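You operate a simulated robot arm through the tools that you are given. There is no shell and no other tool. Be economical: measure what you need, move in short steps, check, and stop when the job is done.

Carry out the task below with a simulated two-armed robot. There is one attempt and no reset: what you move stays moved.

Task
Fetch the silver bracket from the second shelf from the top of the tall rack and set it on the top of the test bench. Press the blue-tag button two times. Take the small saddles carton and put it on the top of the end table. Take the pink carton and leave it on top of the mesh pouch on the grey table top. Turn the brake knob to 0. Take the silver film roll and put it in the large carton. Pick up the black roller from the top of the end table with one hand, pass it to the other hand and put it on the green mat by the head cradle. Take the silver fork bracket and put it on the top of the parts cabinet. Close the top blue drawer. Take the medium ribbon roll and leave it on the top of the drawer cabinet. Put the orange sensor on the grey table top away on the upper shelf of the parts cabinet. Put the stubby roller on the green tag. Fetch the marked spacer and set it on the green mat by the head cradle. Do these in any order. Set down upright: silver bracket.

It is judged by the outcome, as a careful person would: the job done as asked, and still so three seconds after it is handed in. It fails if anything else is knocked over, pushed out of place, dropped, spilled or broken.

Robot
Two 7-joint arms with two-finger parallel grippers on one trunk, on a base that drives. Base frame: it is fixed to the floor where the robot stands at the start and does not move with it; the origin is under the middle of the robot, x ahead of it, y to its left, z up. Lengths are in m, angles in rad, forces in N, time in s.
The left shoulder is at the start at [0.05, 0.187, 1.06], the right one opposite. With the tool pointing down near the work surface each hand reaches from about 0.1 to 0.6 m from the robot's upright axis, wherever it stands, measured 20 degrees to its own side. Places, roughly: black roller (3x3x12 cm) [-1.5, 1.2, 0.9]; blue-tag button [0.4, 0.1, 0.9]; brake knob [-1.7, 3, 0.9]; green mat by the head cradle [-1.7, -2.6, 0.8]; green tag [0.75, 2, 0.75]; large carton (34x27x17 cm) [0.6, 3.6, 0.8]; marked spacer [-1.5, -3.75, 0.75]; medium ribbon roll [-1.75, -2.75, 0.75]; mesh pouch (13x19x4 cm) [0.7, 1.5, 0.8]; orange sensor (4x3x3 cm) [0.6, 2.2, 0.8]; pink carton [-1.5, 3, 0.75]; silver bracket (6x5x5 cm) [0.5, 0.1, 0.6]; silver film roll (6x11x7 cm) [-1.5, 2.7, 0.8]; silver fork bracket (8x5x4 cm) [-2.4, 0.7, 0.9]; small saddles carton [0.5, 1.75, 0.75]; stubby roller (3x3x3 cm) [0.7, 2.3, 0.8]; top blue drawer [-3.4, 2.7, 0.7]; top of the drawer cabinet [0.6, -2.1, 0.4]; top of the end table [-1.6, 1.2, 0.8]; top of the parts cabinet [-3, 3, 0.8]; top of the test bench [-1.8, 3.4, 0.8]; upper shelf of the parts cabinet [-2.6, 2.9, 0.5]. Payload 3.43 kg a hand.
The TCP of each hand is the grasp point between the finger pads, 0.03 m short of the fingertips. In the tool frame z runs along the fingers and y along their closing line. Largest opening 0.094 m; finger width 0.028, thickness 0.01; the body of the gripper, 0.05 by 0.096 m, starts 0.055 m behind the TCP.
Orientation is that of the tool frame in the base frame, as [roll, pitch, yaw] about the fixed x, y, z axes, in that order (R = Rz(yaw) Ry(pitch) Rx(roll)). With the fingers straight down and closing along the base's y, the tool's x points along the base's -x, its y along +y and its z along -z.

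Tools
- The arms move only by the tool move_arm. It takes "left_rows", "right_rows" or both (then of equal length, played together; a hand with none holds still); each is a list of rows, each an object of numbers (a shift or turn left out is 0, a gripper value left out holds the last): "tx", "ty", "tz": the shift along the tool's x, y, z in units of 400 mm (1.0 is 400 mm); "rx", "ry", "rz": the turn, a rotation vector about the tool's x, y, z in units of 60 degrees (1.0 is 60 degrees). In form: [{"tx": .., "ty": .., "tz": .., "rx": .., "ry": .., "rz": ..}, ...]. A call has 1 to 10 rows; each row is the pose to reach, as a shift and turn from the pose commanded when the call began, along the tool's axes at that moment. "left_gripper" and "right_gripper" are, for a hand that has rows, the gripper command, from -1 (shut) to 1 (fully open), values between in proportion, set as the call begins (left out, the last holds). A call with a number of a shift or a turn outside -1 to 1 is refused whole. A row lasts 0.2 s, in which the tool goes at most 0.05 m and 0.15 rad; a call with a longer step from one row to the next is refused whole, and so is a gripper value outside its range. A pose out of reach is approached as far as the arm can. The call stops where the force on the tool passes 40 N (or 10 N more than at its start, if that is more) or the arm is blocked; 0.2 s more then pass. The fingers move at their own pace (about 0.153 m/s each) and stop on an object; they squeeze with about 32 N. The grip force told is the motor's: it shows also when the fingers shut on nothing. Time passes only in rows, and 0.2 s behind the last, so rows that repeat a pose let the fingers close. The reply holds the time, the measured pose of the TCP, the force on the tool along the base axes, the opening and the grip force, in the units named above and with some noise, with the torque about the TCP (base axes, N m) and any sound that the robot's microphone picked up.
- Cameras (640 x 400 px; columns grow to the right, rows downward): "scene" is now at [0.144, 0.0204, 1.2215]; the picture's right is [0.21, -0.98, 0.00], its down [-0.55, -0.12, -0.82] and it looks along [0.81, 0.17, -0.57] (base axes); focal length 214 px, centre (320, 200). "left" rides on the left gripper at [0.076, -0.014, -0.102] in its tool frame; the picture's right is [0.18, 0.98, 0.00], its down [-0.75, 0.14, -0.64] and it looks along [-0.63, 0.12, 0.77] (tool axes); focal length 243 px, centre (320, 200). "right" rides on the right gripper at [0.076, 0.014, -0.102] in its tool frame; the picture's right is [-0.18, 0.98, 0.00], its down [-0.75, -0.14, -0.64] and it looks along [-0.63, -0.12, 0.77] (tool axes); focal length 243 px, centre (320, 200). There is no depth. A picture from a camera that has moved, and an enlarged one, comes with that camera's place and axes in the base frame and with its lens.
- camera(camera): a new picture of that camera. The clock stands still meanwhile.
- slide_trunk(by): slides the trunk up (or, below 0, down) by that many m; the arms and the scene camera ride with it, the base frame stays. It gives what a move gives, with no picture.
- base_move(legs): drives the robot by 1 to 6 legs, each [ahead, left, turn to the left] in m, m and rad, along the robot's own axes; the way and the turn of a leg run together, so that a leg with both is an arc; at most 1.5 m and 3.142 rad a leg. The arms and the cameras ride along, it lands a little off, and it stops where it bumps. It gives what a move gives.
- turn_head(pan, tilt): turns the head with the scene camera to pan (to the left, within 1.396 rad either way) and tilt (down, from -0.506 to 1.204), counted from straight ahead of the robot. It gives what a move gives.
- close_up(camera, box): a new picture of the part [left, top, right, bottom] of that camera's present view, enlarged. The clock stands still meanwhile.
- finish_job(): hands the job in; it is judged then, once.

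Work in short steps. Places have to be worked out from the pictures, the camera data and where the tool is seen: move nearer, look again, correct. Check each grasp and each placing, and mend what went wrong. You have 567 turns and 370 pictures in all, those below and enlarged ones among them. Open the grippers and draw the arms clear of the work before you hand the job in, unless the task says otherwise; then end with one line.

The tools are called after ">>>" as a command line: name --argument value ..., lists and objects as JSON in quotes. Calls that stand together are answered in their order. move_arm: Moves the arms, as the interface text tells. Its arguments: {"type":"object","properties":{"left_rows":{"type":"array"},"left_gripper":{"type":"number"},"right_rows":{"type":"array"},"right_gripper":{"type":"number"}},"required":[]} The other tools are called the same way: slide_trunk (by) slides the trunk up or down; base_move (legs) drives the base; turn_head (pan, tilt) turns the head that bears the scene camera; camera (camera) takes a picture; close_up (camera, box) takes an enlarged picture of a part of a camera's view; finish_job () hands the job in.

At the start:

```text
clock: 0.0
left_tcp_pos: [0.2972, 0.1719, 1.1317]
left_tool_rot: [-3.141, -0.001, -3.141]
left_ft_force: [0.1, 0.5, -0.8]
left_torque: [0.0, -0.04, -0.02]
left_gripper_width: 0.0939
left_grasp_force: 0.0
right_tcp_pos: [0.3309, -0.0835, 1.0911]
right_tool_rot: [3.141, 0.0, 3.14]
right_ft_force: [-0.6, 0.1, 0.0]
right_torque: [0.02, -0.01, 0.01]
right_gripper_width: 0.0942
right_grasp_force: 0.1
trunk travel left (down, up): [-0.275, 0.157]
robot x, y, heading: [0.0015, 0.0012, -0.005]
head pan, tilt: [0.209, 0.602]
```

scene: 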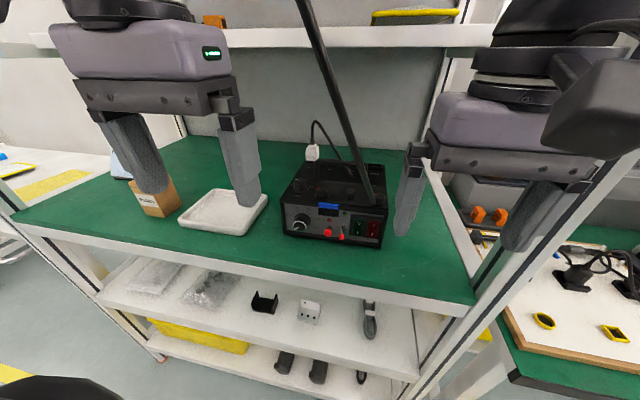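
right: 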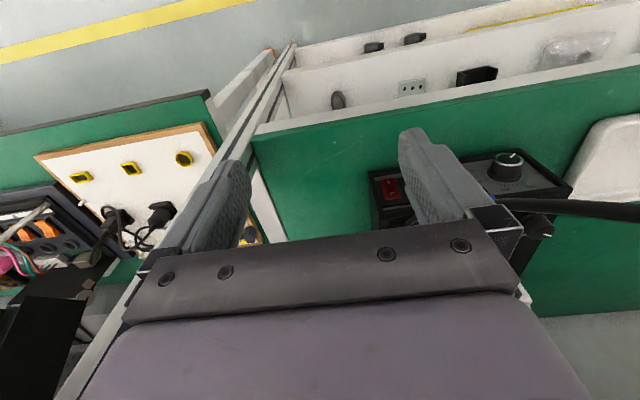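
left: 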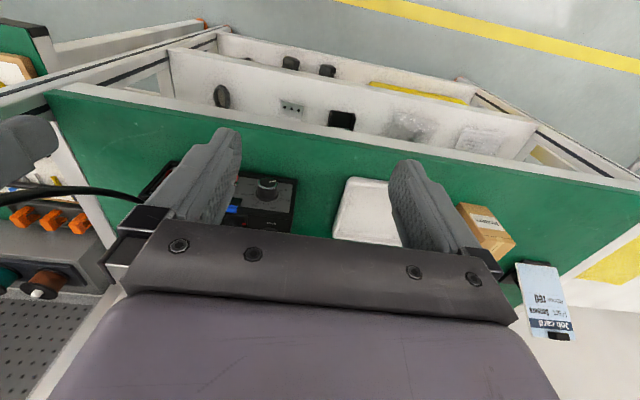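

I'll start by looking closely at the device with buttons and the shelf below it.

>>> close_up --camera "scene" --box '[260, 140, 420, 240]'

>>> close_up --camera "scene" --box '[220, 260, 420, 385]'

```text
4.00 times, centred on (340, 190) of scene
camera zoom: at [0.144, 0.0204, 1.2215], right [0.21, -0.98, 0.0], down [-0.55, -0.12, -0.82], along [0.81, 0.17, -0.57], focal length 858 px, centre (240, 240)
```

zoom: 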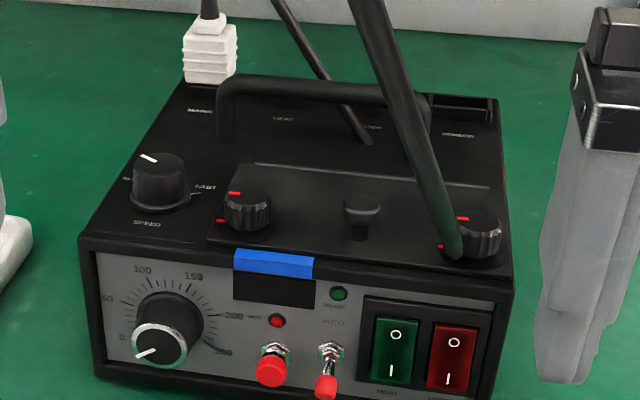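

```text
3.20 times, centred on (320, 322) of scene
camera zoom: at [0.144, 0.0204, 1.2215], right [0.21, -0.98, 0.0], down [-0.55, -0.12, -0.82], along [0.81, 0.17, -0.57], focal length 686 px, centre (320, -192)
```

zoom: 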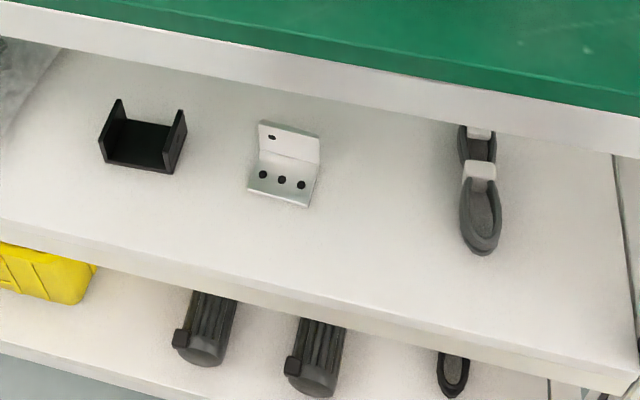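

The front panel has a red push button beneath the blue tape, but a black rod crosses in front. I'll lift the head's gaze to see what the rod is and how the rack sits.

>>> turn_head --pan 0.1 --tilt 0.1

>>> camera --camera "scene"

```text
clock: 0.9
left_tcp_pos: [0.2952, 0.1705, 1.1318]
left_tool_rot: [3.141, 0.001, -3.141]
left_ft_force: [0.7, 0.6, 0.2]
left_torque: [0.03, 0.04, -0.01]
left_gripper_width: 0.0943
left_grasp_force: 0.0
right_tcp_pos: [0.3318, -0.082, 1.0912]
right_tool_rot: [3.141, 0.0, -3.141]
right_ft_force: [0.6, 1.1, 0.9]
right_torque: [-0.04, 0.05, 0.0]
right_gripper_width: 0.094
right_grasp_force: 0.1
trunk travel left (down, up): [-0.275, 0.157]
robot x, y, heading: [0.0002, -0.0001, -0.0]
head pan, tilt: [0.099, 0.099]
```

```text
364 pictures are left
camera scene: at [0.1492, 0.0112, 1.2678], right [0.1, -0.99, 0.0], down [-0.1, -0.01, -0.99], along [0.99, 0.1, -0.1], focal length 214 px, centre (320, 200)
```

scene: 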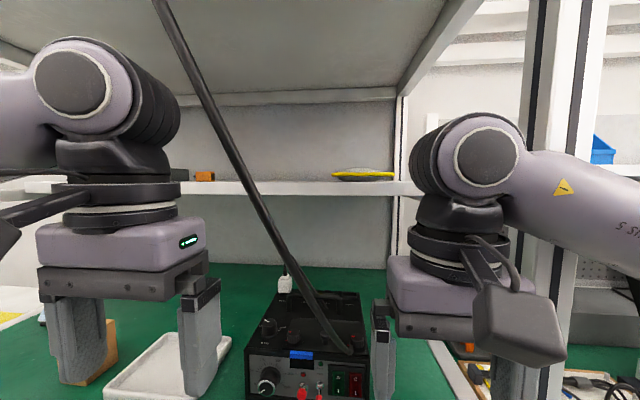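

A thin arm hangs down over the device. I'll zoom this view to triangulate the button and the arm's end.

>>> close_up --camera "scene" --box '[220, 275, 420, 400]'

```text
3.20 times, centred on (320, 338) of scene
camera zoom: at [0.1492, 0.0112, 1.2678], right [0.1, -0.99, 0.0], down [-0.1, -0.01, -0.99], along [0.99, 0.1, -0.1], focal length 686 px, centre (320, -240)
```

zoom: 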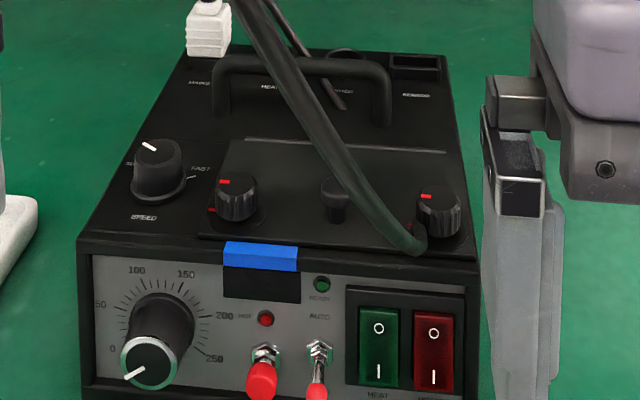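

Triangulating over a small baseline puts the button tip near (0.44, 0.07, 0.95). I'll lower the trunk 0.15 m to look at the panel head-on with a bigger baseline.

>>> slide_trunk --by -0.15

>>> turn_head --pan 0.1 --tilt 0.4

>>> camera --camera "scene"

>>> close_up --camera "scene" --box '[240, 150, 400, 250]'

```text
clock: 2.7
left_tcp_pos: [0.2962, 0.1707, 0.9818]
left_tool_rot: [-3.142, -0.001, 3.141]
left_ft_force: [0.7, 0.3, 0.0]
left_torque: [0.03, -0.02, -0.03]
left_gripper_width: 0.094
left_grasp_force: 0.1
right_tcp_pos: [0.3307, -0.0828, 0.942]
right_tool_rot: [-3.141, -0.001, -3.141]
right_ft_force: [0.6, -0.2, -0.6]
right_torque: [-0.03, 0.01, 0.02]
right_gripper_width: 0.0938
right_grasp_force: 0.2
trunk travel left (down, up): [-0.125, 0.307]
robot x, y, heading: [-0.002, 0.0009, -0.001]
head pan, tilt: [0.099, 0.099]
```

```text
clock: 3.5
left_tcp_pos: [0.2969, 0.1715, 0.9828]
left_tool_rot: [-3.141, 0.001, -3.141]
left_ft_force: [-1.1, -0.5, -0.6]
left_torque: [0.01, 0.03, 0.0]
left_gripper_width: 0.094
left_grasp_force: 0.1
right_tcp_pos: [0.3327, -0.0821, 0.9423]
right_tool_rot: [3.14, -0.001, -3.141]
right_ft_force: [-0.7, 0.5, 0.3]
right_torque: [0.03, 0.02, 0.03]
right_gripper_width: 0.0941
right_grasp_force: 0.0
trunk travel left (down, up): [-0.125, 0.307]
robot x, y, heading: [0.0009, -0.0009, 0.0]
head pan, tilt: [0.099, 0.4]
```

```text
362 pictures are left
camera scene: at [0.1498, 0.0112, 1.09], right [0.1, -1.0, 0.0], down [-0.39, -0.04, -0.92], along [0.92, 0.09, -0.39], focal length 214 px, centre (320, 200)
```

scene: 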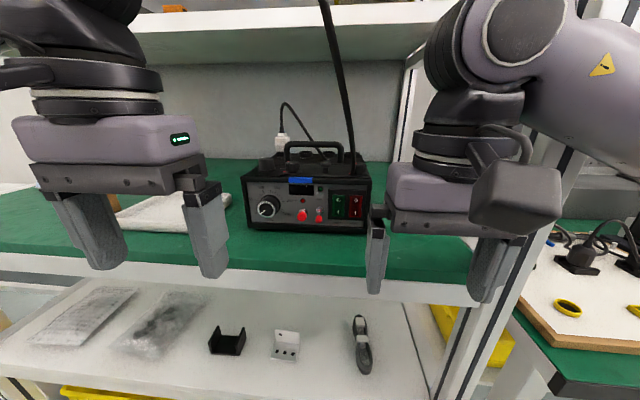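

```text
4.00 times, centred on (320, 200) of scene
camera zoom: at [0.1498, 0.0112, 1.09], right [0.1, -1.0, 0.0], down [-0.39, -0.04, -0.92], along [0.92, 0.09, -0.39], focal length 858 px, centre (320, 200)
```

zoom: 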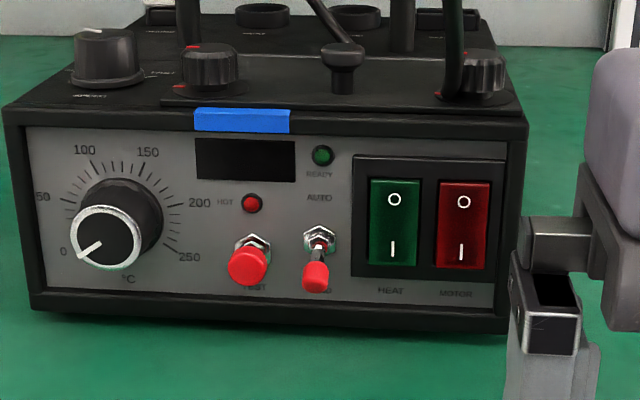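

The red "TEST" push button under the blue tag triangulates to about (0.455, 0.070, 0.931) with a vertical front face. I'll back the base off 0.25 m to get room for a horizontal hand, then turn the left tool forward with fingers closed.

>>> base_move --legs '[[-0.25, 0, 0]]'

>>> move_arm --left_rows '[{"ry": -0.14}, {"ry": -0.28}, {"ry": -0.42}, {"ry": -0.56}, {"ry": -0.7}, {"ry": -0.84}, {"ry": -0.98}]' --left_gripper -1

```text
clock: 5.3
left_tcp_pos: [0.0452, 0.1704, 0.9808]
left_tool_rot: [3.141, -0.001, 3.141]
left_ft_force: [1.2, -0.2, 0.0]
left_torque: [-0.05, 0.0, -0.01]
left_gripper_width: 0.0941
left_grasp_force: 0.1
right_tcp_pos: [0.0807, -0.0823, 0.9424]
right_tool_rot: [3.141, -0.001, 3.14]
right_ft_force: [-0.3, 0.1, -0.6]
right_torque: [0.0, 0.0, 0.03]
right_gripper_width: 0.0943
right_grasp_force: 0.1
trunk travel left (down, up): [-0.125, 0.307]
robot x, y, heading: [-0.2517, 0.0026, -0.006]
head pan, tilt: [0.099, 0.4]
```

```text
clock: 6.8
left_tcp_pos: [0.0462, 0.1706, 0.9846]
left_tool_rot: [-3.127, 0.912, -3.123]
left_ft_force: [1.7, -1.2, -1.4]
left_torque: [0.0, -0.16, -0.01]
left_gripper_width: 0.0
left_grasp_force: 32.5
left hand out of reach, approached as far as the arm can: row 7
right_tcp_pos: [0.0806, -0.0826, 0.9415]
right_tool_rot: [3.139, 0.001, 3.137]
right_ft_force: [-0.7, 0.3, 0.2]
right_torque: [-0.01, 0.04, 0.0]
right_gripper_width: 0.0941
right_grasp_force: 0.2
trunk travel left (down, up): [-0.125, 0.307]
robot x, y, heading: [-0.2517, 0.002, -0.005]
head pan, tilt: [0.099, 0.4]
stopped in row 7 (left hand): the force on the tool passed its limit at 55 N (the readings are from after the stop); the commanded pose is now the measured one
```

The arm ran out of room close to the body at a 52° tilt. I'll move the hand forward 0.2 m and then finish the turn.

>>> move_arm --left_rows '[{"tx": -0.07, "tz": 0.09}, {"tx": -0.14, "tz": 0.18}, {"tx": -0.21, "tz": 0.27}, {"tx": -0.28, "tz": 0.36}, {"tx": -0.305, "tz": 0.395, "ry": -0.14}, {"tx": -0.305, "tz": 0.395, "ry": -0.28}, {"tx": -0.305, "tz": 0.395, "ry": -0.42}, {"tx": -0.305, "tz": 0.395, "ry": -0.56}, {"tx": -0.305, "tz": 0.395, "ry": -0.629}]'

>>> camera --camera "left"

```text
clock: 8.8
left_tcp_pos: [0.2454, 0.1717, 0.9836]
left_tool_rot: [-1.218, 1.561, -1.211]
left_ft_force: [-0.3, -0.7, 0.0]
left_torque: [-0.01, 0.0, 0.03]
left_gripper_width: 0.0
left_grasp_force: 31.7
right_tcp_pos: [0.0796, -0.0826, 0.9415]
right_tool_rot: [3.14, 0.0, 3.14]
right_ft_force: [-0.1, 0.2, -0.3]
right_torque: [0.01, -0.01, 0.04]
right_gripper_width: 0.0938
right_grasp_force: 0.2
trunk travel left (down, up): [-0.125, 0.307]
robot x, y, heading: [-0.2499, -0.0039, 0.001]
head pan, tilt: [0.099, 0.4]
```

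```text
360 pictures are left
camera left: at [0.1447, 0.1567, 0.9076], right [-0.01, 0.98, -0.19], down [-0.65, 0.14, 0.75], along [0.76, 0.13, 0.63], focal length 243 px, centre (320, 200)
```

left: 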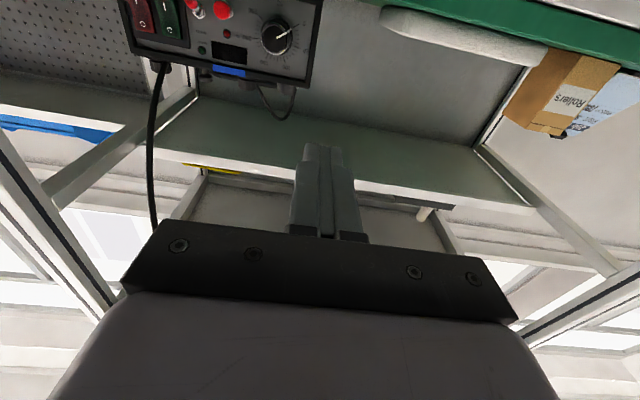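

The wrist camera ray confirms the button at about (0.455, 0.068, 0.934). I'll bring the closed fingertips about 4 cm in front of it.

>>> move_arm --left_rows '[{"tx": 0.03, "ty": -0.06, "tz": 0.05}, {"tx": 0.06, "ty": -0.12, "tz": 0.1}, {"tx": 0.09, "ty": -0.18, "tz": 0.17}, {"tx": 0.12, "ty": -0.25, "tz": 0.25}, {"tx": 0.125, "ty": -0.252, "tz": 0.345}, {"tx": 0.125, "ty": -0.252, "tz": 0.345}]'

>>> camera --camera "scene"

>>> camera --camera "left"

```text
clock: 10.2
left_tcp_pos: [0.3829, 0.0722, 0.9354]
left_tool_rot: [-1.412, 1.562, -1.403]
left_ft_force: [0.0, -0.3, 0.2]
left_torque: [-0.01, 0.01, 0.02]
left_gripper_width: 0.0
left_grasp_force: 32.0
right_tcp_pos: [0.0795, -0.0818, 0.9425]
right_tool_rot: [3.141, 0.001, 3.14]
right_ft_force: [0.5, 0.2, 0.3]
right_torque: [-0.06, 0.0, 0.0]
right_gripper_width: 0.0941
right_grasp_force: 0.0
trunk travel left (down, up): [-0.125, 0.307]
robot x, y, heading: [-0.2543, 0.0015, -0.002]
head pan, tilt: [0.099, 0.4]
```

```text
359 pictures are left
camera scene: at [-0.1018, 0.0111, 1.09], right [0.1, -1.0, 0.0], down [-0.39, -0.04, -0.92], along [0.92, 0.09, -0.39], focal length 214 px, centre (320, 200)
```

scene: 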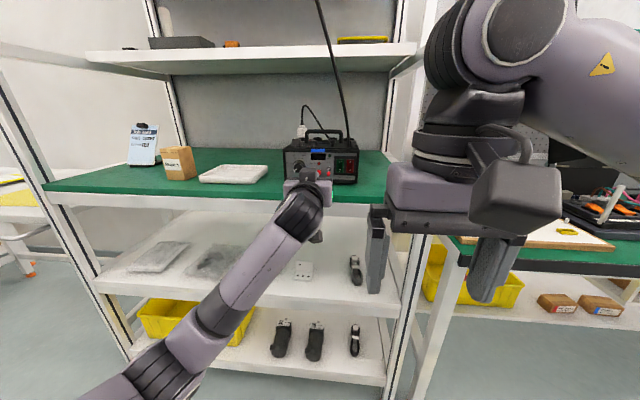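

```text
358 pictures are left
camera left: at [0.2828, 0.0571, 0.8594], right [-0.01, 0.98, -0.19], down [-0.64, 0.14, 0.75], along [0.76, 0.13, 0.63], focal length 243 px, centre (320, 200)
```

left: 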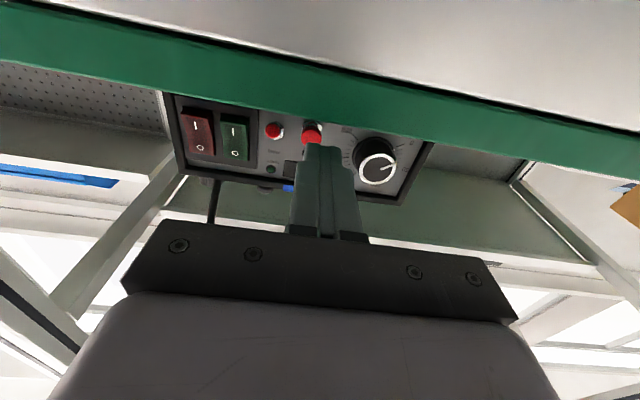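

The fingertips line up with the red button (button at y≈0.068, z≈0.937). I'll advance in small steps to feel contact.

>>> move_arm --left_rows '[{"ty": -0.007, "tx": -0.004, "tz": 0.03}, {"ty": -0.007, "tx": -0.004, "tz": 0.06}, {"ty": -0.007, "tx": -0.004, "tz": 0.08}, {"ty": -0.007, "tx": -0.004, "tz": 0.09}]'

```text
clock: 11.2
left_tcp_pos: [0.4187, 0.0698, 0.9374]
left_tool_rot: [-1.57, 1.562, -1.56]
left_ft_force: [-19.5, 2.0, -6.0]
left_torque: [0.0, 0.18, 0.02]
left_gripper_width: 0.0002
left_grasp_force: 32.3
right_tcp_pos: [0.0784, -0.0824, 0.9423]
right_tool_rot: [3.139, 0.002, -3.141]
right_ft_force: [-0.1, 0.5, 0.1]
right_torque: [-0.03, 0.03, 0.02]
right_gripper_width: 0.0941
right_grasp_force: 0.2
trunk travel left (down, up): [-0.125, 0.307]
robot x, y, heading: [-0.2509, -0.0017, -0.0]
head pan, tilt: [0.099, 0.4]
heard: click
```

A click and 19.5 N: first press done. I'll retract and press the same way once more, then withdraw.

>>> move_arm --left_rows '[{"tz": -0.04}, {"tz": -0.08}, {"tz": -0.08}, {"tz": -0.08}]'

>>> move_arm --left_rows '[{"tz": 0.03}, {"tz": 0.06}, {"tz": 0.07}, {"tz": 0.08}]'

>>> move_arm --left_rows '[{"tz": -0.05}, {"tz": -0.1}, {"tz": -0.15}, {"tz": -0.15}]'

>>> close_up --camera "scene" --box '[240, 100, 400, 200]'

```text
clock: 12.2
left_tcp_pos: [0.3886, 0.0699, 0.9376]
left_tool_rot: [-1.421, 1.562, -1.412]
left_ft_force: [0.1, 0.3, 0.3]
left_torque: [0.02, -0.01, 0.0]
left_gripper_width: 0.0
left_grasp_force: 32.1
right_tcp_pos: [0.0797, -0.0814, 0.9414]
right_tool_rot: [-3.141, 0.0, 3.14]
right_ft_force: [-0.3, -0.2, 0.0]
right_torque: [0.02, 0.01, 0.02]
right_gripper_width: 0.0941
right_grasp_force: 0.1
trunk travel left (down, up): [-0.125, 0.307]
robot x, y, heading: [-0.2591, -0.0012, -0.001]
head pan, tilt: [0.099, 0.4]
```

```text
clock: 13.2
left_tcp_pos: [0.42, 0.0691, 0.9383]
left_tool_rot: [-1.559, 1.563, -1.551]
left_ft_force: [-19.4, 1.3, -6.0]
left_torque: [-0.04, 0.16, 0.04]
left_gripper_width: 0.0
left_grasp_force: 31.6
right_tcp_pos: [0.0784, -0.0817, 0.9419]
right_tool_rot: [3.139, 0.002, 3.14]
right_ft_force: [-0.6, -1.0, -0.2]
right_torque: [-0.02, 0.0, 0.02]
right_gripper_width: 0.0939
right_grasp_force: 0.2
trunk travel left (down, up): [-0.125, 0.307]
robot x, y, heading: [-0.2556, 0.0006, -0.003]
head pan, tilt: [0.099, 0.4]
heard: click
```

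```text
clock: 14.2
left_tcp_pos: [0.3592, 0.0703, 0.9366]
left_tool_rot: [-1.411, 1.563, -1.404]
left_ft_force: [-0.1, 0.0, -0.5]
left_torque: [-0.02, 0.04, -0.02]
left_gripper_width: 0.0
left_grasp_force: 31.8
right_tcp_pos: [0.0803, -0.0815, 0.9416]
right_tool_rot: [3.139, 0.001, 3.141]
right_ft_force: [0.0, 0.5, -0.5]
right_torque: [0.02, 0.02, 0.02]
right_gripper_width: 0.0938
right_grasp_force: 0.0
trunk travel left (down, up): [-0.125, 0.307]
robot x, y, heading: [-0.2555, 0.0016, -0.005]
head pan, tilt: [0.099, 0.4]
```

```text
4.00 times, centred on (320, 150) of scene
camera zoom: at [-0.1019, 0.0112, 1.09], right [0.1, -1.0, 0.0], down [-0.39, -0.04, -0.92], along [0.92, 0.09, -0.39], focal length 858 px, centre (320, 400)
```

zoom: 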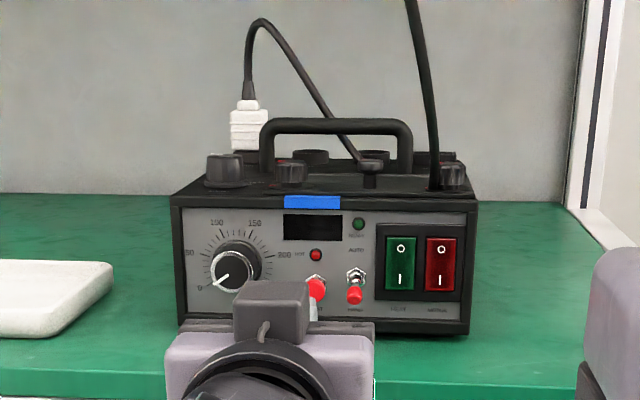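

Two presses clicked, and the button stands back out. Next the silver bracket at about (0.44, 0.115, 0.61): I'll draw the left hand back, lower it and tilt it 45° down with the gripper open.

>>> move_arm --left_rows '[{"tz": -0.12}, {"tz": -0.24}, {"tz": -0.375}, {"tz": -0.375, "tx": 0.11, "ry": 0.13, "ty": 0.03}, {"tz": -0.375, "tx": 0.22, "ry": 0.26, "ty": 0.06}, {"tz": -0.375, "tx": 0.33, "ry": 0.39, "ty": 0.09}, {"tz": -0.375, "tx": 0.44, "ry": 0.52, "ty": 0.11}, {"tz": -0.375, "tx": 0.475, "ry": 0.65, "ty": 0.11}, {"tz": -0.375, "tx": 0.475, "ry": 0.75, "ty": 0.11}, {"tz": -0.375, "tx": 0.475, "ry": 0.75, "ty": 0.11}]' --left_gripper 1

>>> camera --camera "left"

```text
refused: row 3 steps farther than a row can; nothing moved
```

```text
356 pictures are left
camera left: at [0.2589, 0.0541, 0.8605], right [-0.01, 0.98, -0.19], down [-0.64, 0.14, 0.75], along [0.76, 0.13, 0.63], focal length 243 px, centre (320, 200)
```

left: 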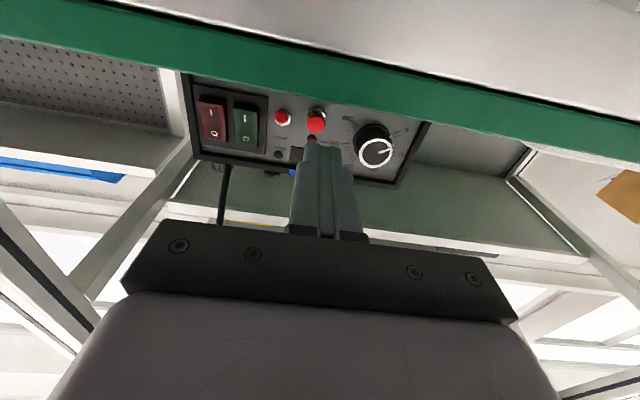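

The third row stepped slightly too far; resending with even steps.

>>> move_arm --left_rows '[{"tz": -0.12}, {"tz": -0.24}, {"tz": -0.36}, {"tz": -0.37, "tx": 0.11, "ry": 0.13, "ty": 0.03}, {"tz": -0.37, "tx": 0.22, "ry": 0.26, "ty": 0.06}, {"tz": -0.37, "tx": 0.33, "ry": 0.39, "ty": 0.09}, {"tz": -0.37, "tx": 0.44, "ry": 0.52, "ty": 0.11}, {"tz": -0.37, "tx": 0.475, "ry": 0.65, "ty": 0.11}, {"tz": -0.37, "tx": 0.475, "ry": 0.75, "ty": 0.11}, {"tz": -0.37, "tx": 0.475, "ry": 0.75, "ty": 0.11}]' --left_gripper 1

>>> camera --camera "left"

```text
clock: 15.0
left_tcp_pos: [0.2501, 0.1088, 0.9289]
left_tool_rot: [1.213, 1.408, 1.322]
left_ft_force: [-0.3, 0.3, -0.3]
left_torque: [0.0, -0.01, 0.01]
left_gripper_width: 0.094
left_grasp_force: 0.1
right_tcp_pos: [0.0795, -0.0822, 0.9417]
right_tool_rot: [3.141, 0.0, 3.138]
right_ft_force: [0.1, -0.7, -1.1]
right_torque: [-0.01, -0.01, 0.02]
right_gripper_width: 0.0939
right_grasp_force: 0.1
trunk travel left (down, up): [-0.125, 0.307]
robot x, y, heading: [-0.2524, -0.0023, -0.007]
head pan, tilt: [0.099, 0.4]
stopped in row 3 (left hand): the arm was blocked; the commanded pose is now the measured one
```

```text
355 pictures are left
camera left: at [0.1542, 0.0968, 0.8455], right [-0.1, 0.99, -0.03], down [-0.68, -0.05, 0.73], along [0.72, 0.1, 0.68], focal length 243 px, centre (320, 200)
```

left: 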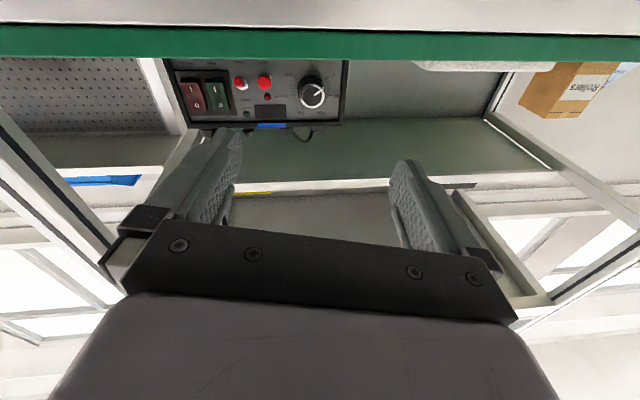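

The arm was blocked near the body and drifted a little askew. I'll correct the small yaw/roll error while lowering, before tilting.

>>> move_arm --left_rows '[{"tx": 0.1, "rx": 0.05, "rz": -0.07}, {"tx": 0.2, "rx": 0.1, "rz": -0.14}, {"tx": 0.3, "rx": 0.1, "rz": -0.145}, {"tx": 0.4, "rx": 0.1, "rz": -0.145}]' --left_gripper 1

```text
clock: 15.9
left_tcp_pos: [0.2692, 0.1354, 0.8832]
left_tool_rot: [0.239, 1.316, 0.245]
left_ft_force: [0.1, 0.1, -0.8]
left_torque: [-0.01, -0.01, 0.0]
left_gripper_width: 0.094
left_grasp_force: 0.0
right_tcp_pos: [0.0787, -0.082, 0.9414]
right_tool_rot: [3.14, 0.002, 3.139]
right_ft_force: [-0.5, 0.5, -0.7]
right_torque: [-0.02, -0.01, 0.01]
right_gripper_width: 0.0937
right_grasp_force: 0.0
trunk travel left (down, up): [-0.125, 0.307]
robot x, y, heading: [-0.2509, -0.0033, -0.006]
head pan, tilt: [0.099, 0.4]
stopped in row 4 (left hand): the arm was blocked; the commanded pose is now the measured one
```

Blocked again; I'll look at the arm's posture.

>>> turn_head --pan 0.3 --tilt 0.8

>>> camera --camera "scene"

```text
clock: 16.8
left_tcp_pos: [0.2694, 0.1371, 0.8824]
left_tool_rot: [0.235, 1.318, 0.241]
left_ft_force: [-1.8, 1.3, -1.1]
left_torque: [-0.04, 0.01, -0.05]
left_gripper_width: 0.094
left_grasp_force: 0.0
right_tcp_pos: [0.0801, -0.083, 0.9425]
right_tool_rot: [3.14, 0.001, 3.14]
right_ft_force: [-0.6, -0.5, -0.7]
right_torque: [-0.02, -0.04, 0.0]
right_gripper_width: 0.0941
right_grasp_force: 0.1
trunk travel left (down, up): [-0.125, 0.307]
robot x, y, heading: [-0.2515, 0.002, -0.003]
head pan, tilt: [0.3, 0.799]
```

```text
354 pictures are left
camera scene: at [-0.1169, 0.0258, 1.0549], right [0.29, -0.96, 0.0], down [-0.68, -0.21, -0.7], along [0.67, 0.21, -0.72], focal length 214 px, centre (320, 200)
```

scene: 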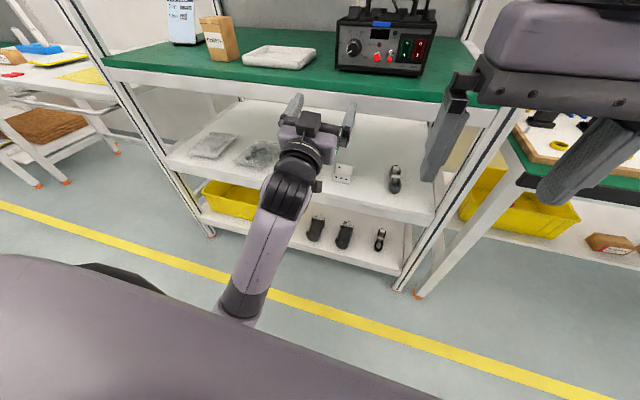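

The elbow is low and the wrist is folded to its limit. I'll raise the hand a bit and swing it back to tool-down, then approach from there.

>>> move_arm --left_rows '[{"tx": -0.1}, {"tx": -0.2, "ry": 0.1}, {"tx": -0.25, "ry": 0.24}, {"tx": -0.25, "ry": 0.38}, {"tx": -0.25, "ry": 0.52}, {"tx": -0.25, "ry": 0.66}, {"tx": -0.25, "ry": 0.8}, {"tx": -0.25, "ry": 0.94}]'

```text
clock: 17.8
left_tcp_pos: [0.2549, 0.168, 0.9623]
left_tool_rot: [2.292, 1.345, 2.416]
left_ft_force: [0.3, 0.4, 0.9]
left_torque: [-0.01, -0.01, -0.03]
left_gripper_width: 0.094
left_grasp_force: 0.1
right_tcp_pos: [0.0803, -0.0824, 0.9412]
right_tool_rot: [3.141, 0.0, 3.14]
right_ft_force: [-0.3, -0.2, 0.2]
right_torque: [0.04, 0.01, 0.0]
right_gripper_width: 0.094
right_grasp_force: 0.2
trunk travel left (down, up): [-0.125, 0.307]
robot x, y, heading: [-0.2483, -0.0003, -0.001]
head pan, tilt: [0.3, 0.799]
stopped in row 5 (left hand): the arm was blocked; the commanded pose is now the measured one
```

Still at the wrist's limit. I'll move forward/up while squaring the orientation, then try tilting down again.

>>> move_arm --left_rows '[{"tx": -0.05, "ty": 0.025, "tz": 0.07, "rx": 0.05, "rz": -0.08}, {"tx": -0.115, "ty": 0.05, "tz": 0.139, "rx": 0.1, "rz": -0.16}, {"tx": -0.2, "ty": 0.08, "tz": 0.2, "rx": 0.1, "rz": -0.16}, {"tx": -0.25, "ty": 0.1, "tz": 0.2, "rx": 0.1, "rz": -0.16}]'

>>> move_arm --left_rows '[{"ry": 0.14}, {"ry": 0.28}, {"ry": 0.42}, {"ry": 0.56}, {"ry": 0.7}]'

>>> camera --camera "scene"

```text
clock: 18.8
left_tcp_pos: [0.3459, 0.2016, 1.0542]
left_tool_rot: [-3.054, 1.414, -3.024]
left_ft_force: [-0.4, -0.2, -0.2]
left_torque: [-0.04, -0.02, -0.04]
left_gripper_width: 0.0941
left_grasp_force: 0.1
right_tcp_pos: [0.0791, -0.0821, 0.941]
right_tool_rot: [3.14, 0.0, 3.14]
right_ft_force: [-0.6, -0.3, 0.0]
right_torque: [0.04, 0.0, 0.0]
right_gripper_width: 0.094
right_grasp_force: 0.1
trunk travel left (down, up): [-0.125, 0.307]
robot x, y, heading: [-0.2475, 0.0017, -0.001]
head pan, tilt: [0.3, 0.799]
```

```text
clock: 20.0
left_tcp_pos: [0.3452, 0.2025, 1.0551]
left_tool_rot: [-3.123, 0.679, -3.103]
left_ft_force: [0.5, 0.3, -0.4]
left_torque: [-0.04, 0.02, -0.02]
left_gripper_width: 0.0937
left_grasp_force: 0.0
right_tcp_pos: [0.0801, -0.0825, 0.9417]
right_tool_rot: [3.14, 0.001, 3.141]
right_ft_force: [-0.5, -1.0, -0.6]
right_torque: [0.01, -0.01, -0.02]
right_gripper_width: 0.0939
right_grasp_force: 0.1
trunk travel left (down, up): [-0.125, 0.307]
robot x, y, heading: [-0.2508, 0.0021, -0.001]
head pan, tilt: [0.3, 0.799]
```

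```text
353 pictures are left
camera scene: at [-0.1171, 0.0256, 1.0549], right [0.29, -0.96, 0.0], down [-0.69, -0.21, -0.7], along [0.67, 0.21, -0.72], focal length 214 px, centre (320, 200)
```

scene: 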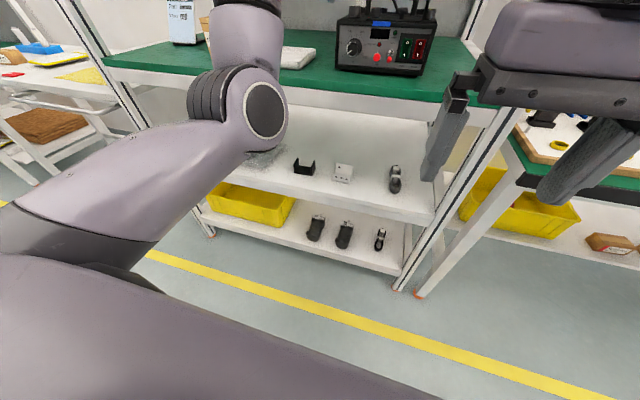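

The arm is back in a good elbow-up posture at ~39° tilt. I'll draw back and descend in front of the shelf, keeping the tilt.

>>> move_arm --left_rows '[{"tx": 0.081, "tz": -0.066, "ty": -0.06}, {"tx": 0.162, "tz": -0.131, "ty": -0.12}, {"tx": 0.243, "tz": -0.197, "ty": -0.19}, {"tx": 0.318, "tz": -0.104, "ty": -0.2}, {"tx": 0.394, "tz": -0.011, "ty": -0.2}, {"tx": 0.469, "tz": 0.082, "ty": -0.2}, {"tx": 0.545, "tz": 0.176, "ty": -0.2}, {"tx": 0.62, "tz": 0.269, "ty": -0.2}, {"tx": 0.695, "tz": 0.362, "ty": -0.2}, {"tx": 0.771, "tz": 0.455, "ty": -0.2}]'

>>> camera --camera "left"

```text
refused: row 3 steps farther than a row can; nothing moved
```

```text
352 pictures are left
camera left: at [0.2236, 0.1848, 1.0866], right [-0.17, 0.98, -0.13], down [0.18, 0.16, 0.97], along [0.97, 0.14, -0.2], focal length 243 px, centre (320, 200)
```

left: 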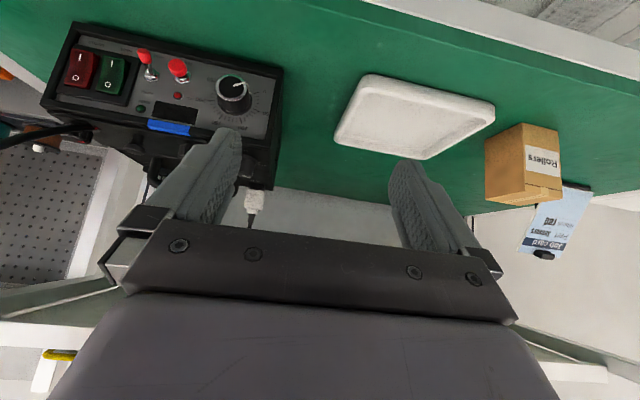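

Row 3 was a hair too long; resending.

>>> move_arm --left_rows '[{"tx": 0.081, "tz": -0.066, "ty": -0.06}, {"tx": 0.162, "tz": -0.131, "ty": -0.12}, {"tx": 0.243, "tz": -0.197, "ty": -0.18}, {"tx": 0.318, "tz": -0.104, "ty": -0.2}, {"tx": 0.394, "tz": -0.011, "ty": -0.2}, {"tx": 0.469, "tz": 0.082, "ty": -0.2}, {"tx": 0.545, "tz": 0.176, "ty": -0.2}, {"tx": 0.62, "tz": 0.269, "ty": -0.2}, {"tx": 0.695, "tz": 0.362, "ty": -0.2}, {"tx": 0.771, "tz": 0.455, "ty": -0.2}]'

>>> camera --camera "left"

```text
clock: 21.8
left_tcp_pos: [0.2547, 0.1716, 0.8121]
left_tool_rot: [3.018, 0.717, -3.091]
left_ft_force: [-0.2, -0.1, 0.3]
left_torque: [-0.03, 0.01, -0.06]
left_gripper_width: 0.094
left_grasp_force: 0.1
left hand out of reach, approached as far as the arm can: row 1, 2, 3, 4, 5, 6, 7, 8
right_tcp_pos: [0.0795, -0.0819, 0.9422]
right_tool_rot: [3.14, 0.0, 3.138]
right_ft_force: [-1.2, -1.0, 0.5]
right_torque: [0.0, 0.01, 0.01]
right_gripper_width: 0.0938
right_grasp_force: 0.0
trunk travel left (down, up): [-0.125, 0.307]
robot x, y, heading: [-0.2537, 0.0008, 0.001]
head pan, tilt: [0.3, 0.799]
stopped in row 8 (left hand): the arm was blocked; the commanded pose is now the measured one
```

```text
351 pictures are left
camera left: at [0.1345, 0.1386, 0.8378], right [-0.27, 0.96, -0.03], down [0.13, 0.07, 0.99], along [0.95, 0.26, -0.15], focal length 243 px, centre (320, 200)
```

left: 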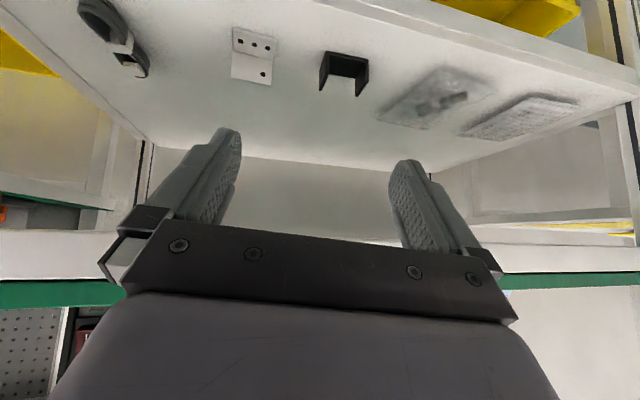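

The left hand does poorly across the midline. I'll shift the base 0.12 m to the right and lower the trunk 0.1 m so that the bracket is in front of the left shoulder.

>>> base_move --legs '[[0, -0.13, 0]]'

>>> slide_trunk --by -0.1

>>> camera --camera "left"

```text
clock: 23.6
left_tcp_pos: [0.2539, 0.0433, 0.8116]
left_tool_rot: [3.018, 0.715, -3.087]
left_ft_force: [-0.6, 0.8, 0.7]
left_torque: [0.01, -0.01, 0.02]
left_gripper_width: 0.094
left_grasp_force: 0.1
right_tcp_pos: [0.0801, -0.2108, 0.9429]
right_tool_rot: [3.139, 0.0, -3.141]
right_ft_force: [-0.3, -0.1, 0.3]
right_torque: [-0.01, 0.01, -0.03]
right_gripper_width: 0.0943
right_grasp_force: 0.0
trunk travel left (down, up): [-0.125, 0.307]
robot x, y, heading: [-0.2488, -0.1308, 0.001]
head pan, tilt: [0.3, 0.799]
```

```text
clock: 24.9
left_tcp_pos: [0.2551, 0.0438, 0.7132]
left_tool_rot: [3.018, 0.717, -3.088]
left_ft_force: [0.0, -0.7, -0.7]
left_torque: [-0.01, 0.01, 0.0]
left_gripper_width: 0.094
left_grasp_force: 0.0
right_tcp_pos: [0.0808, -0.2116, 0.8425]
right_tool_rot: [3.138, 0.0, 3.142]
right_ft_force: [0.2, 0.3, 0.7]
right_torque: [0.02, 0.02, -0.02]
right_gripper_width: 0.0939
right_grasp_force: 0.0
trunk travel left (down, up): [-0.025, 0.407]
robot x, y, heading: [-0.252, -0.1297, -0.002]
head pan, tilt: [0.3, 0.799]
```

```text
350 pictures are left
camera left: at [0.1341, 0.0106, 0.7376], right [-0.27, 0.96, -0.03], down [0.13, 0.07, 0.99], along [0.95, 0.26, -0.15], focal length 243 px, centre (320, 200)
```

left: 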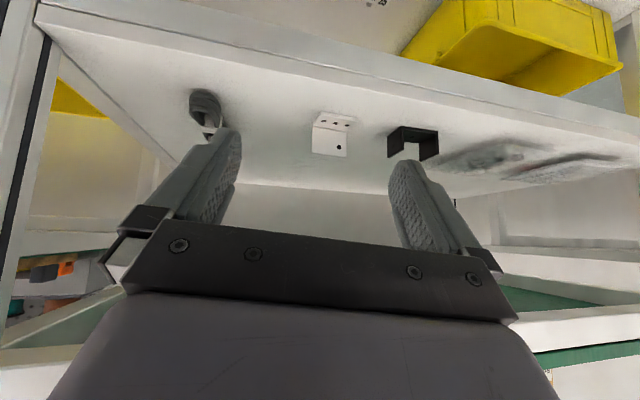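

The bracket is now straight ahead at about (0.43, 0.105, 0.60). A zoom will give me its yaw.

>>> close_up --camera "left" --box '[260, 80, 420, 180]'

```text
4.00 times, centred on (340, 130) of left
camera zoom: at [0.1341, 0.0106, 0.7376], right [-0.27, 0.96, -0.03], down [0.13, 0.07, 0.99], along [0.95, 0.26, -0.15], focal length 970 px, centre (240, 480)
```

zoom: 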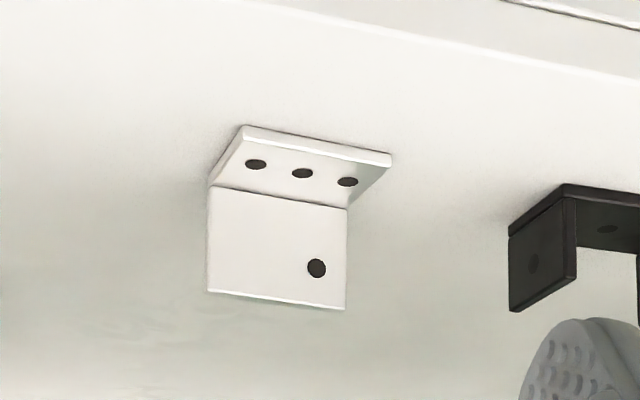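

I need the shelf height more surely; a scene-camera zoom gives a second ray on the same corners.

>>> turn_head --pan 0.3 --tilt 0.5

>>> camera --camera "scene"

```text
clock: 25.7
left_tcp_pos: [0.2547, 0.0438, 0.7125]
left_tool_rot: [3.018, 0.716, -3.087]
left_ft_force: [-0.5, 0.2, 0.3]
left_torque: [0.0, 0.0, 0.02]
left_gripper_width: 0.0938
left_grasp_force: 0.2
right_tcp_pos: [0.0798, -0.2106, 0.8417]
right_tool_rot: [3.139, 0.0, -3.141]
right_ft_force: [-0.1, -0.2, 0.1]
right_torque: [0.0, 0.03, 0.0]
right_gripper_width: 0.0942
right_grasp_force: 0.0
trunk travel left (down, up): [-0.025, 0.407]
robot x, y, heading: [-0.249, -0.1322, 0.004]
head pan, tilt: [0.3, 0.499]
```

```text
348 pictures are left
camera scene: at [-0.1072, -0.0998, 0.9808], right [0.3, -0.95, 0.0], down [-0.46, -0.14, -0.88], along [0.84, 0.26, -0.48], focal length 214 px, centre (320, 200)
```

scene: 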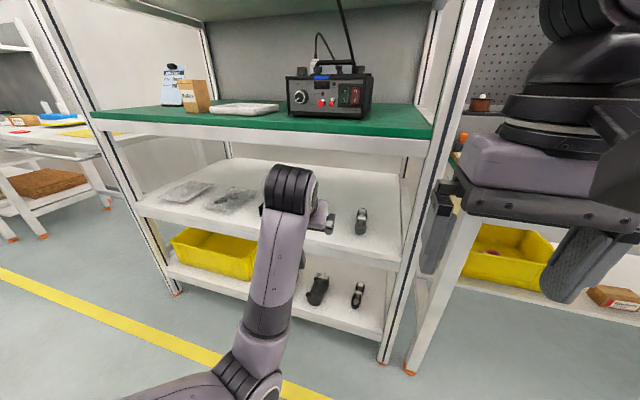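

The hand blocks that view, so I'll square the hand's yaw and move to a pre-grasp pose in front of the bracket.

>>> move_arm --left_rows '[{"tx": -0.04, "ty": 0.03, "tz": 0.077, "rx": 0.05, "rz": 0.01}, {"tx": -0.08, "ty": 0.06, "tz": 0.154, "rx": 0.1, "rz": 0.02}, {"tx": -0.12, "ty": 0.09, "tz": 0.231, "rx": 0.149, "rz": 0.038}, {"tx": -0.156, "ty": 0.1215, "tz": 0.309, "rx": 0.149, "rz": 0.038}, {"tx": -0.156, "ty": 0.1215, "tz": 0.309, "rx": 0.149, "rz": 0.038}]'

>>> camera --camera "left"

```text
clock: 26.9
left_tcp_pos: [0.3741, 0.1137, 0.6647]
left_tool_rot: [3.14, 0.716, -3.14]
left_ft_force: [0.3, 0.7, -0.1]
left_torque: [0.02, 0.0, 0.01]
left_gripper_width: 0.0939
left_grasp_force: 0.0
right_tcp_pos: [0.0804, -0.2108, 0.841]
right_tool_rot: [3.141, 0.0, 3.141]
right_ft_force: [0.6, 0.0, -0.3]
right_torque: [0.01, 0.0, 0.02]
right_gripper_width: 0.0939
right_grasp_force: 0.1
trunk travel left (down, up): [-0.025, 0.407]
robot x, y, heading: [-0.2503, -0.1281, 0.002]
head pan, tilt: [0.3, 0.499]
```

```text
347 pictures are left
camera left: at [0.2499, 0.0993, 0.6923], right [-0.14, 0.98, -0.12], down [0.15, 0.14, 0.98], along [0.98, 0.12, -0.17], focal length 243 px, centre (320, 200)
```

left: 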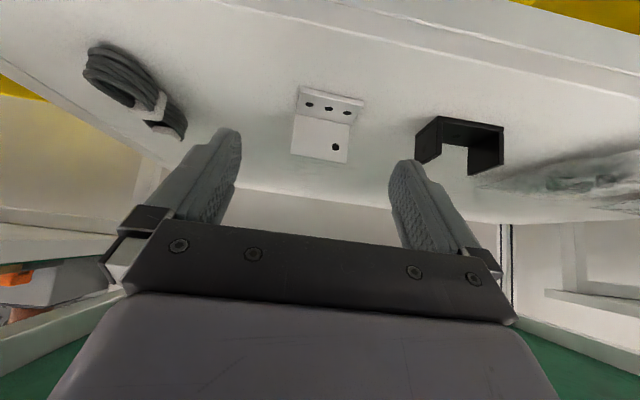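

Comparing the two wrist views: bracket front edge x≈0.444, upright wall x≈0.497, y 0.095–0.151, shelf z≈0.56. I'll advance so the pads straddle the wall, staying above the shelf.

>>> move_arm --left_rows '[{"tx": -0.025, "ty": 0.02, "tz": 0.08}, {"tx": -0.05, "ty": 0.024, "tz": 0.16}, {"tx": -0.077, "ty": 0.024, "tz": 0.24}, {"tx": -0.1, "ty": 0.024, "tz": 0.31}, {"tx": -0.1, "ty": 0.024, "tz": 0.31}]'

>>> camera --camera "left"

```text
clock: 28.1
left_tcp_pos: [0.4856, 0.1238, 0.5976]
left_tool_rot: [3.141, 0.715, -3.14]
left_ft_force: [-0.1, 0.1, 0.5]
left_torque: [-0.03, 0.0, -0.01]
left_gripper_width: 0.0942
left_grasp_force: 0.0
right_tcp_pos: [0.0805, -0.2104, 0.8413]
right_tool_rot: [3.14, 0.0, -3.141]
right_ft_force: [-0.2, 0.3, -0.7]
right_torque: [0.0, -0.02, -0.03]
right_gripper_width: 0.0939
right_grasp_force: 0.0
trunk travel left (down, up): [-0.025, 0.407]
robot x, y, heading: [-0.2516, -0.1321, 0.0]
head pan, tilt: [0.3, 0.499]
```

```text
346 pictures are left
camera left: at [0.3615, 0.1085, 0.6253], right [-0.14, 0.98, -0.12], down [0.15, 0.14, 0.98], along [0.98, 0.12, -0.17], focal length 243 px, centre (320, 200)
```

left: 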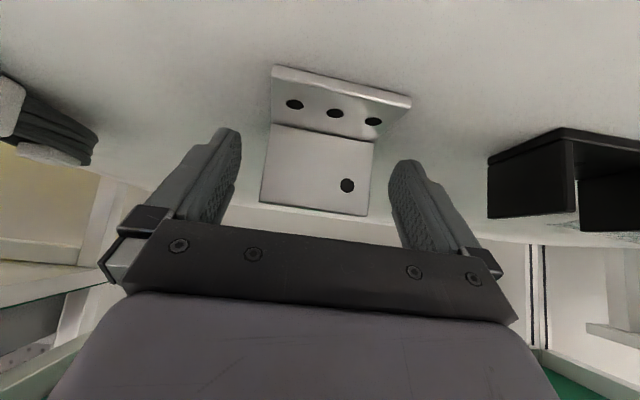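

The bracket wall lies between the fingers with clearance. Closing the gripper.

>>> move_arm --left_rows '[{"tz": 0.008}, {"tz": 0.008}, {"tz": 0.008}]' --left_gripper -1

>>> camera --camera "left"

```text
clock: 28.9
left_tcp_pos: [0.4878, 0.1225, 0.5969]
left_tool_rot: [3.138, 0.719, 3.141]
left_ft_force: [0.0, 0.3, 5.2]
left_torque: [0.24, 0.25, -0.03]
left_gripper_width: 0.0636
left_grasp_force: 32.0
right_tcp_pos: [0.0803, -0.2109, 0.8415]
right_tool_rot: [3.141, 0.002, -3.141]
right_ft_force: [0.8, -0.4, 1.0]
right_torque: [0.01, 0.0, 0.03]
right_gripper_width: 0.0938
right_grasp_force: 0.0
trunk travel left (down, up): [-0.025, 0.407]
robot x, y, heading: [-0.2468, -0.1292, 0.001]
head pan, tilt: [0.3, 0.499]
```

```text
345 pictures are left
camera left: at [0.3637, 0.1087, 0.6241], right [-0.14, 0.98, -0.12], down [0.15, 0.14, 0.98], along [0.98, 0.12, -0.16], focal length 243 px, centre (320, 200)
```

left: 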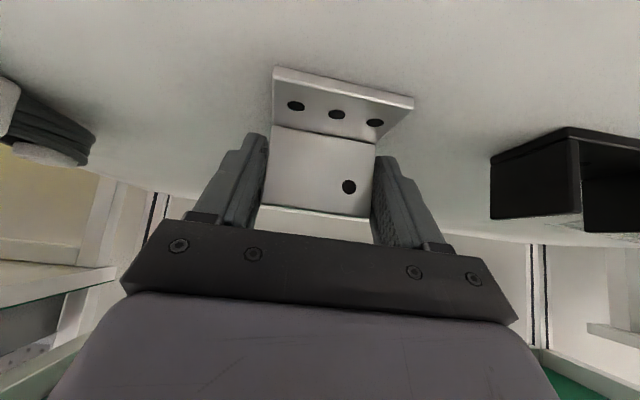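

Gripped at 6.4 cm. I'll lift 3 cm and back it out of the shelf.

>>> move_arm --left_rows '[{"tx": -0.025, "tz": -0.028}, {"tx": -0.05, "tz": -0.056}, {"tx": 0.04, "tz": -0.136}, {"tx": 0.13, "tz": -0.216}, {"tx": 0.22, "tz": -0.296}, {"tx": 0.31, "tz": -0.376}]'

>>> camera --camera "left"

```text
clock: 30.3
left_tcp_pos: [0.2941, 0.1224, 0.6267]
left_tool_rot: [3.14, 0.712, -3.14]
left_ft_force: [-0.2, -0.1, -1.5]
left_torque: [0.02, -0.01, 0.01]
left_gripper_width: 0.0635
left_grasp_force: 31.7
right_tcp_pos: [0.0804, -0.2109, 0.8418]
right_tool_rot: [3.141, 0.0, 3.141]
right_ft_force: [0.0, 0.2, -0.8]
right_torque: [0.01, 0.01, -0.04]
right_gripper_width: 0.0941
right_grasp_force: 0.1
trunk travel left (down, up): [-0.025, 0.407]
robot x, y, heading: [-0.2489, -0.1279, 0.006]
head pan, tilt: [0.3, 0.499]
```

```text
344 pictures are left
camera left: at [0.17, 0.1069, 0.6553], right [-0.14, 0.98, -0.12], down [0.15, 0.14, 0.98], along [0.98, 0.12, -0.17], focal length 243 px, centre (320, 200)
```

left: 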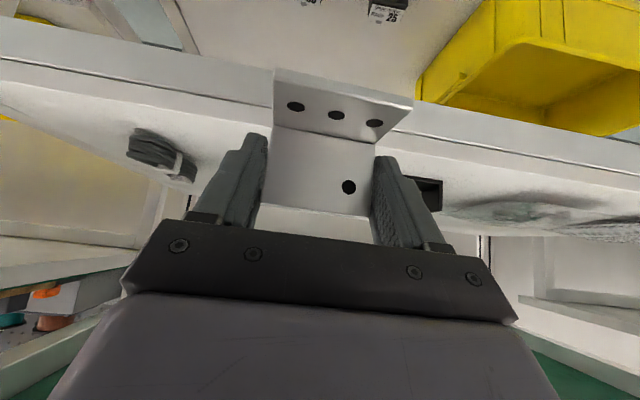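

The bracket is held firmly. I'll back away from the rack, raise the trunk, and survey the room to the left.

>>> base_move --legs '[[-0.35, 0, 0]]'

>>> slide_trunk --by 0.3

>>> turn_head --pan 1.1 --tilt 0.4

>>> camera --camera "scene"

```text
clock: 32.6
left_tcp_pos: [-0.0579, 0.1211, 0.6279]
left_tool_rot: [3.14, 0.715, -3.141]
left_ft_force: [-0.9, 0.1, -2.2]
left_torque: [0.0, -0.03, 0.0]
left_gripper_width: 0.0635
left_grasp_force: 31.8
right_tcp_pos: [-0.2722, -0.2117, 0.8421]
right_tool_rot: [3.14, -0.002, -3.141]
right_ft_force: [0.6, 0.2, -0.7]
right_torque: [-0.04, 0.04, 0.0]
right_gripper_width: 0.094
right_grasp_force: 0.0
trunk travel left (down, up): [-0.025, 0.407]
robot x, y, heading: [-0.6045, -0.129, 0.005]
head pan, tilt: [0.3, 0.499]
```

```text
clock: 35.6
left_tcp_pos: [-0.0593, 0.121, 0.9282]
left_tool_rot: [3.141, 0.713, -3.139]
left_ft_force: [-0.2, -0.6, -1.4]
left_torque: [0.01, -0.01, 0.02]
left_gripper_width: 0.0637
left_grasp_force: 31.7
right_tcp_pos: [-0.2718, -0.2102, 1.1414]
right_tool_rot: [3.139, -0.001, 3.141]
right_ft_force: [0.0, -0.1, 0.1]
right_torque: [0.04, -0.03, -0.01]
right_gripper_width: 0.094
right_grasp_force: 0.0
trunk travel left (down, up): [-0.325, 0.107]
robot x, y, heading: [-0.6045, -0.1313, 0.004]
head pan, tilt: [0.3, 0.499]
```

```text
clock: 36.7
left_tcp_pos: [-0.0578, 0.12, 0.9277]
left_tool_rot: [3.139, 0.714, -3.14]
left_ft_force: [0.2, 0.2, -0.8]
left_torque: [-0.03, 0.01, 0.04]
left_gripper_width: 0.0636
left_grasp_force: 32.2
right_tcp_pos: [-0.272, -0.2121, 1.1406]
right_tool_rot: [3.139, 0.001, 3.141]
right_ft_force: [-0.4, -0.2, 0.5]
right_torque: [0.04, -0.01, -0.01]
right_gripper_width: 0.094
right_grasp_force: 0.1
trunk travel left (down, up): [-0.325, 0.107]
robot x, y, heading: [-0.6019, -0.1289, 0.004]
head pan, tilt: [1.1, 0.4]
```

```text
343 pictures are left
camera scene: at [-0.5042, -0.0448, 1.2899], right [0.89, -0.45, 0.0], down [-0.18, -0.35, -0.92], along [0.42, 0.82, -0.39], focal length 214 px, centre (320, 200)
```

scene: 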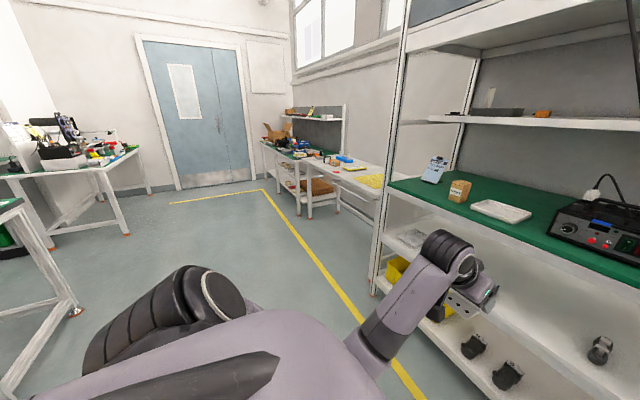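

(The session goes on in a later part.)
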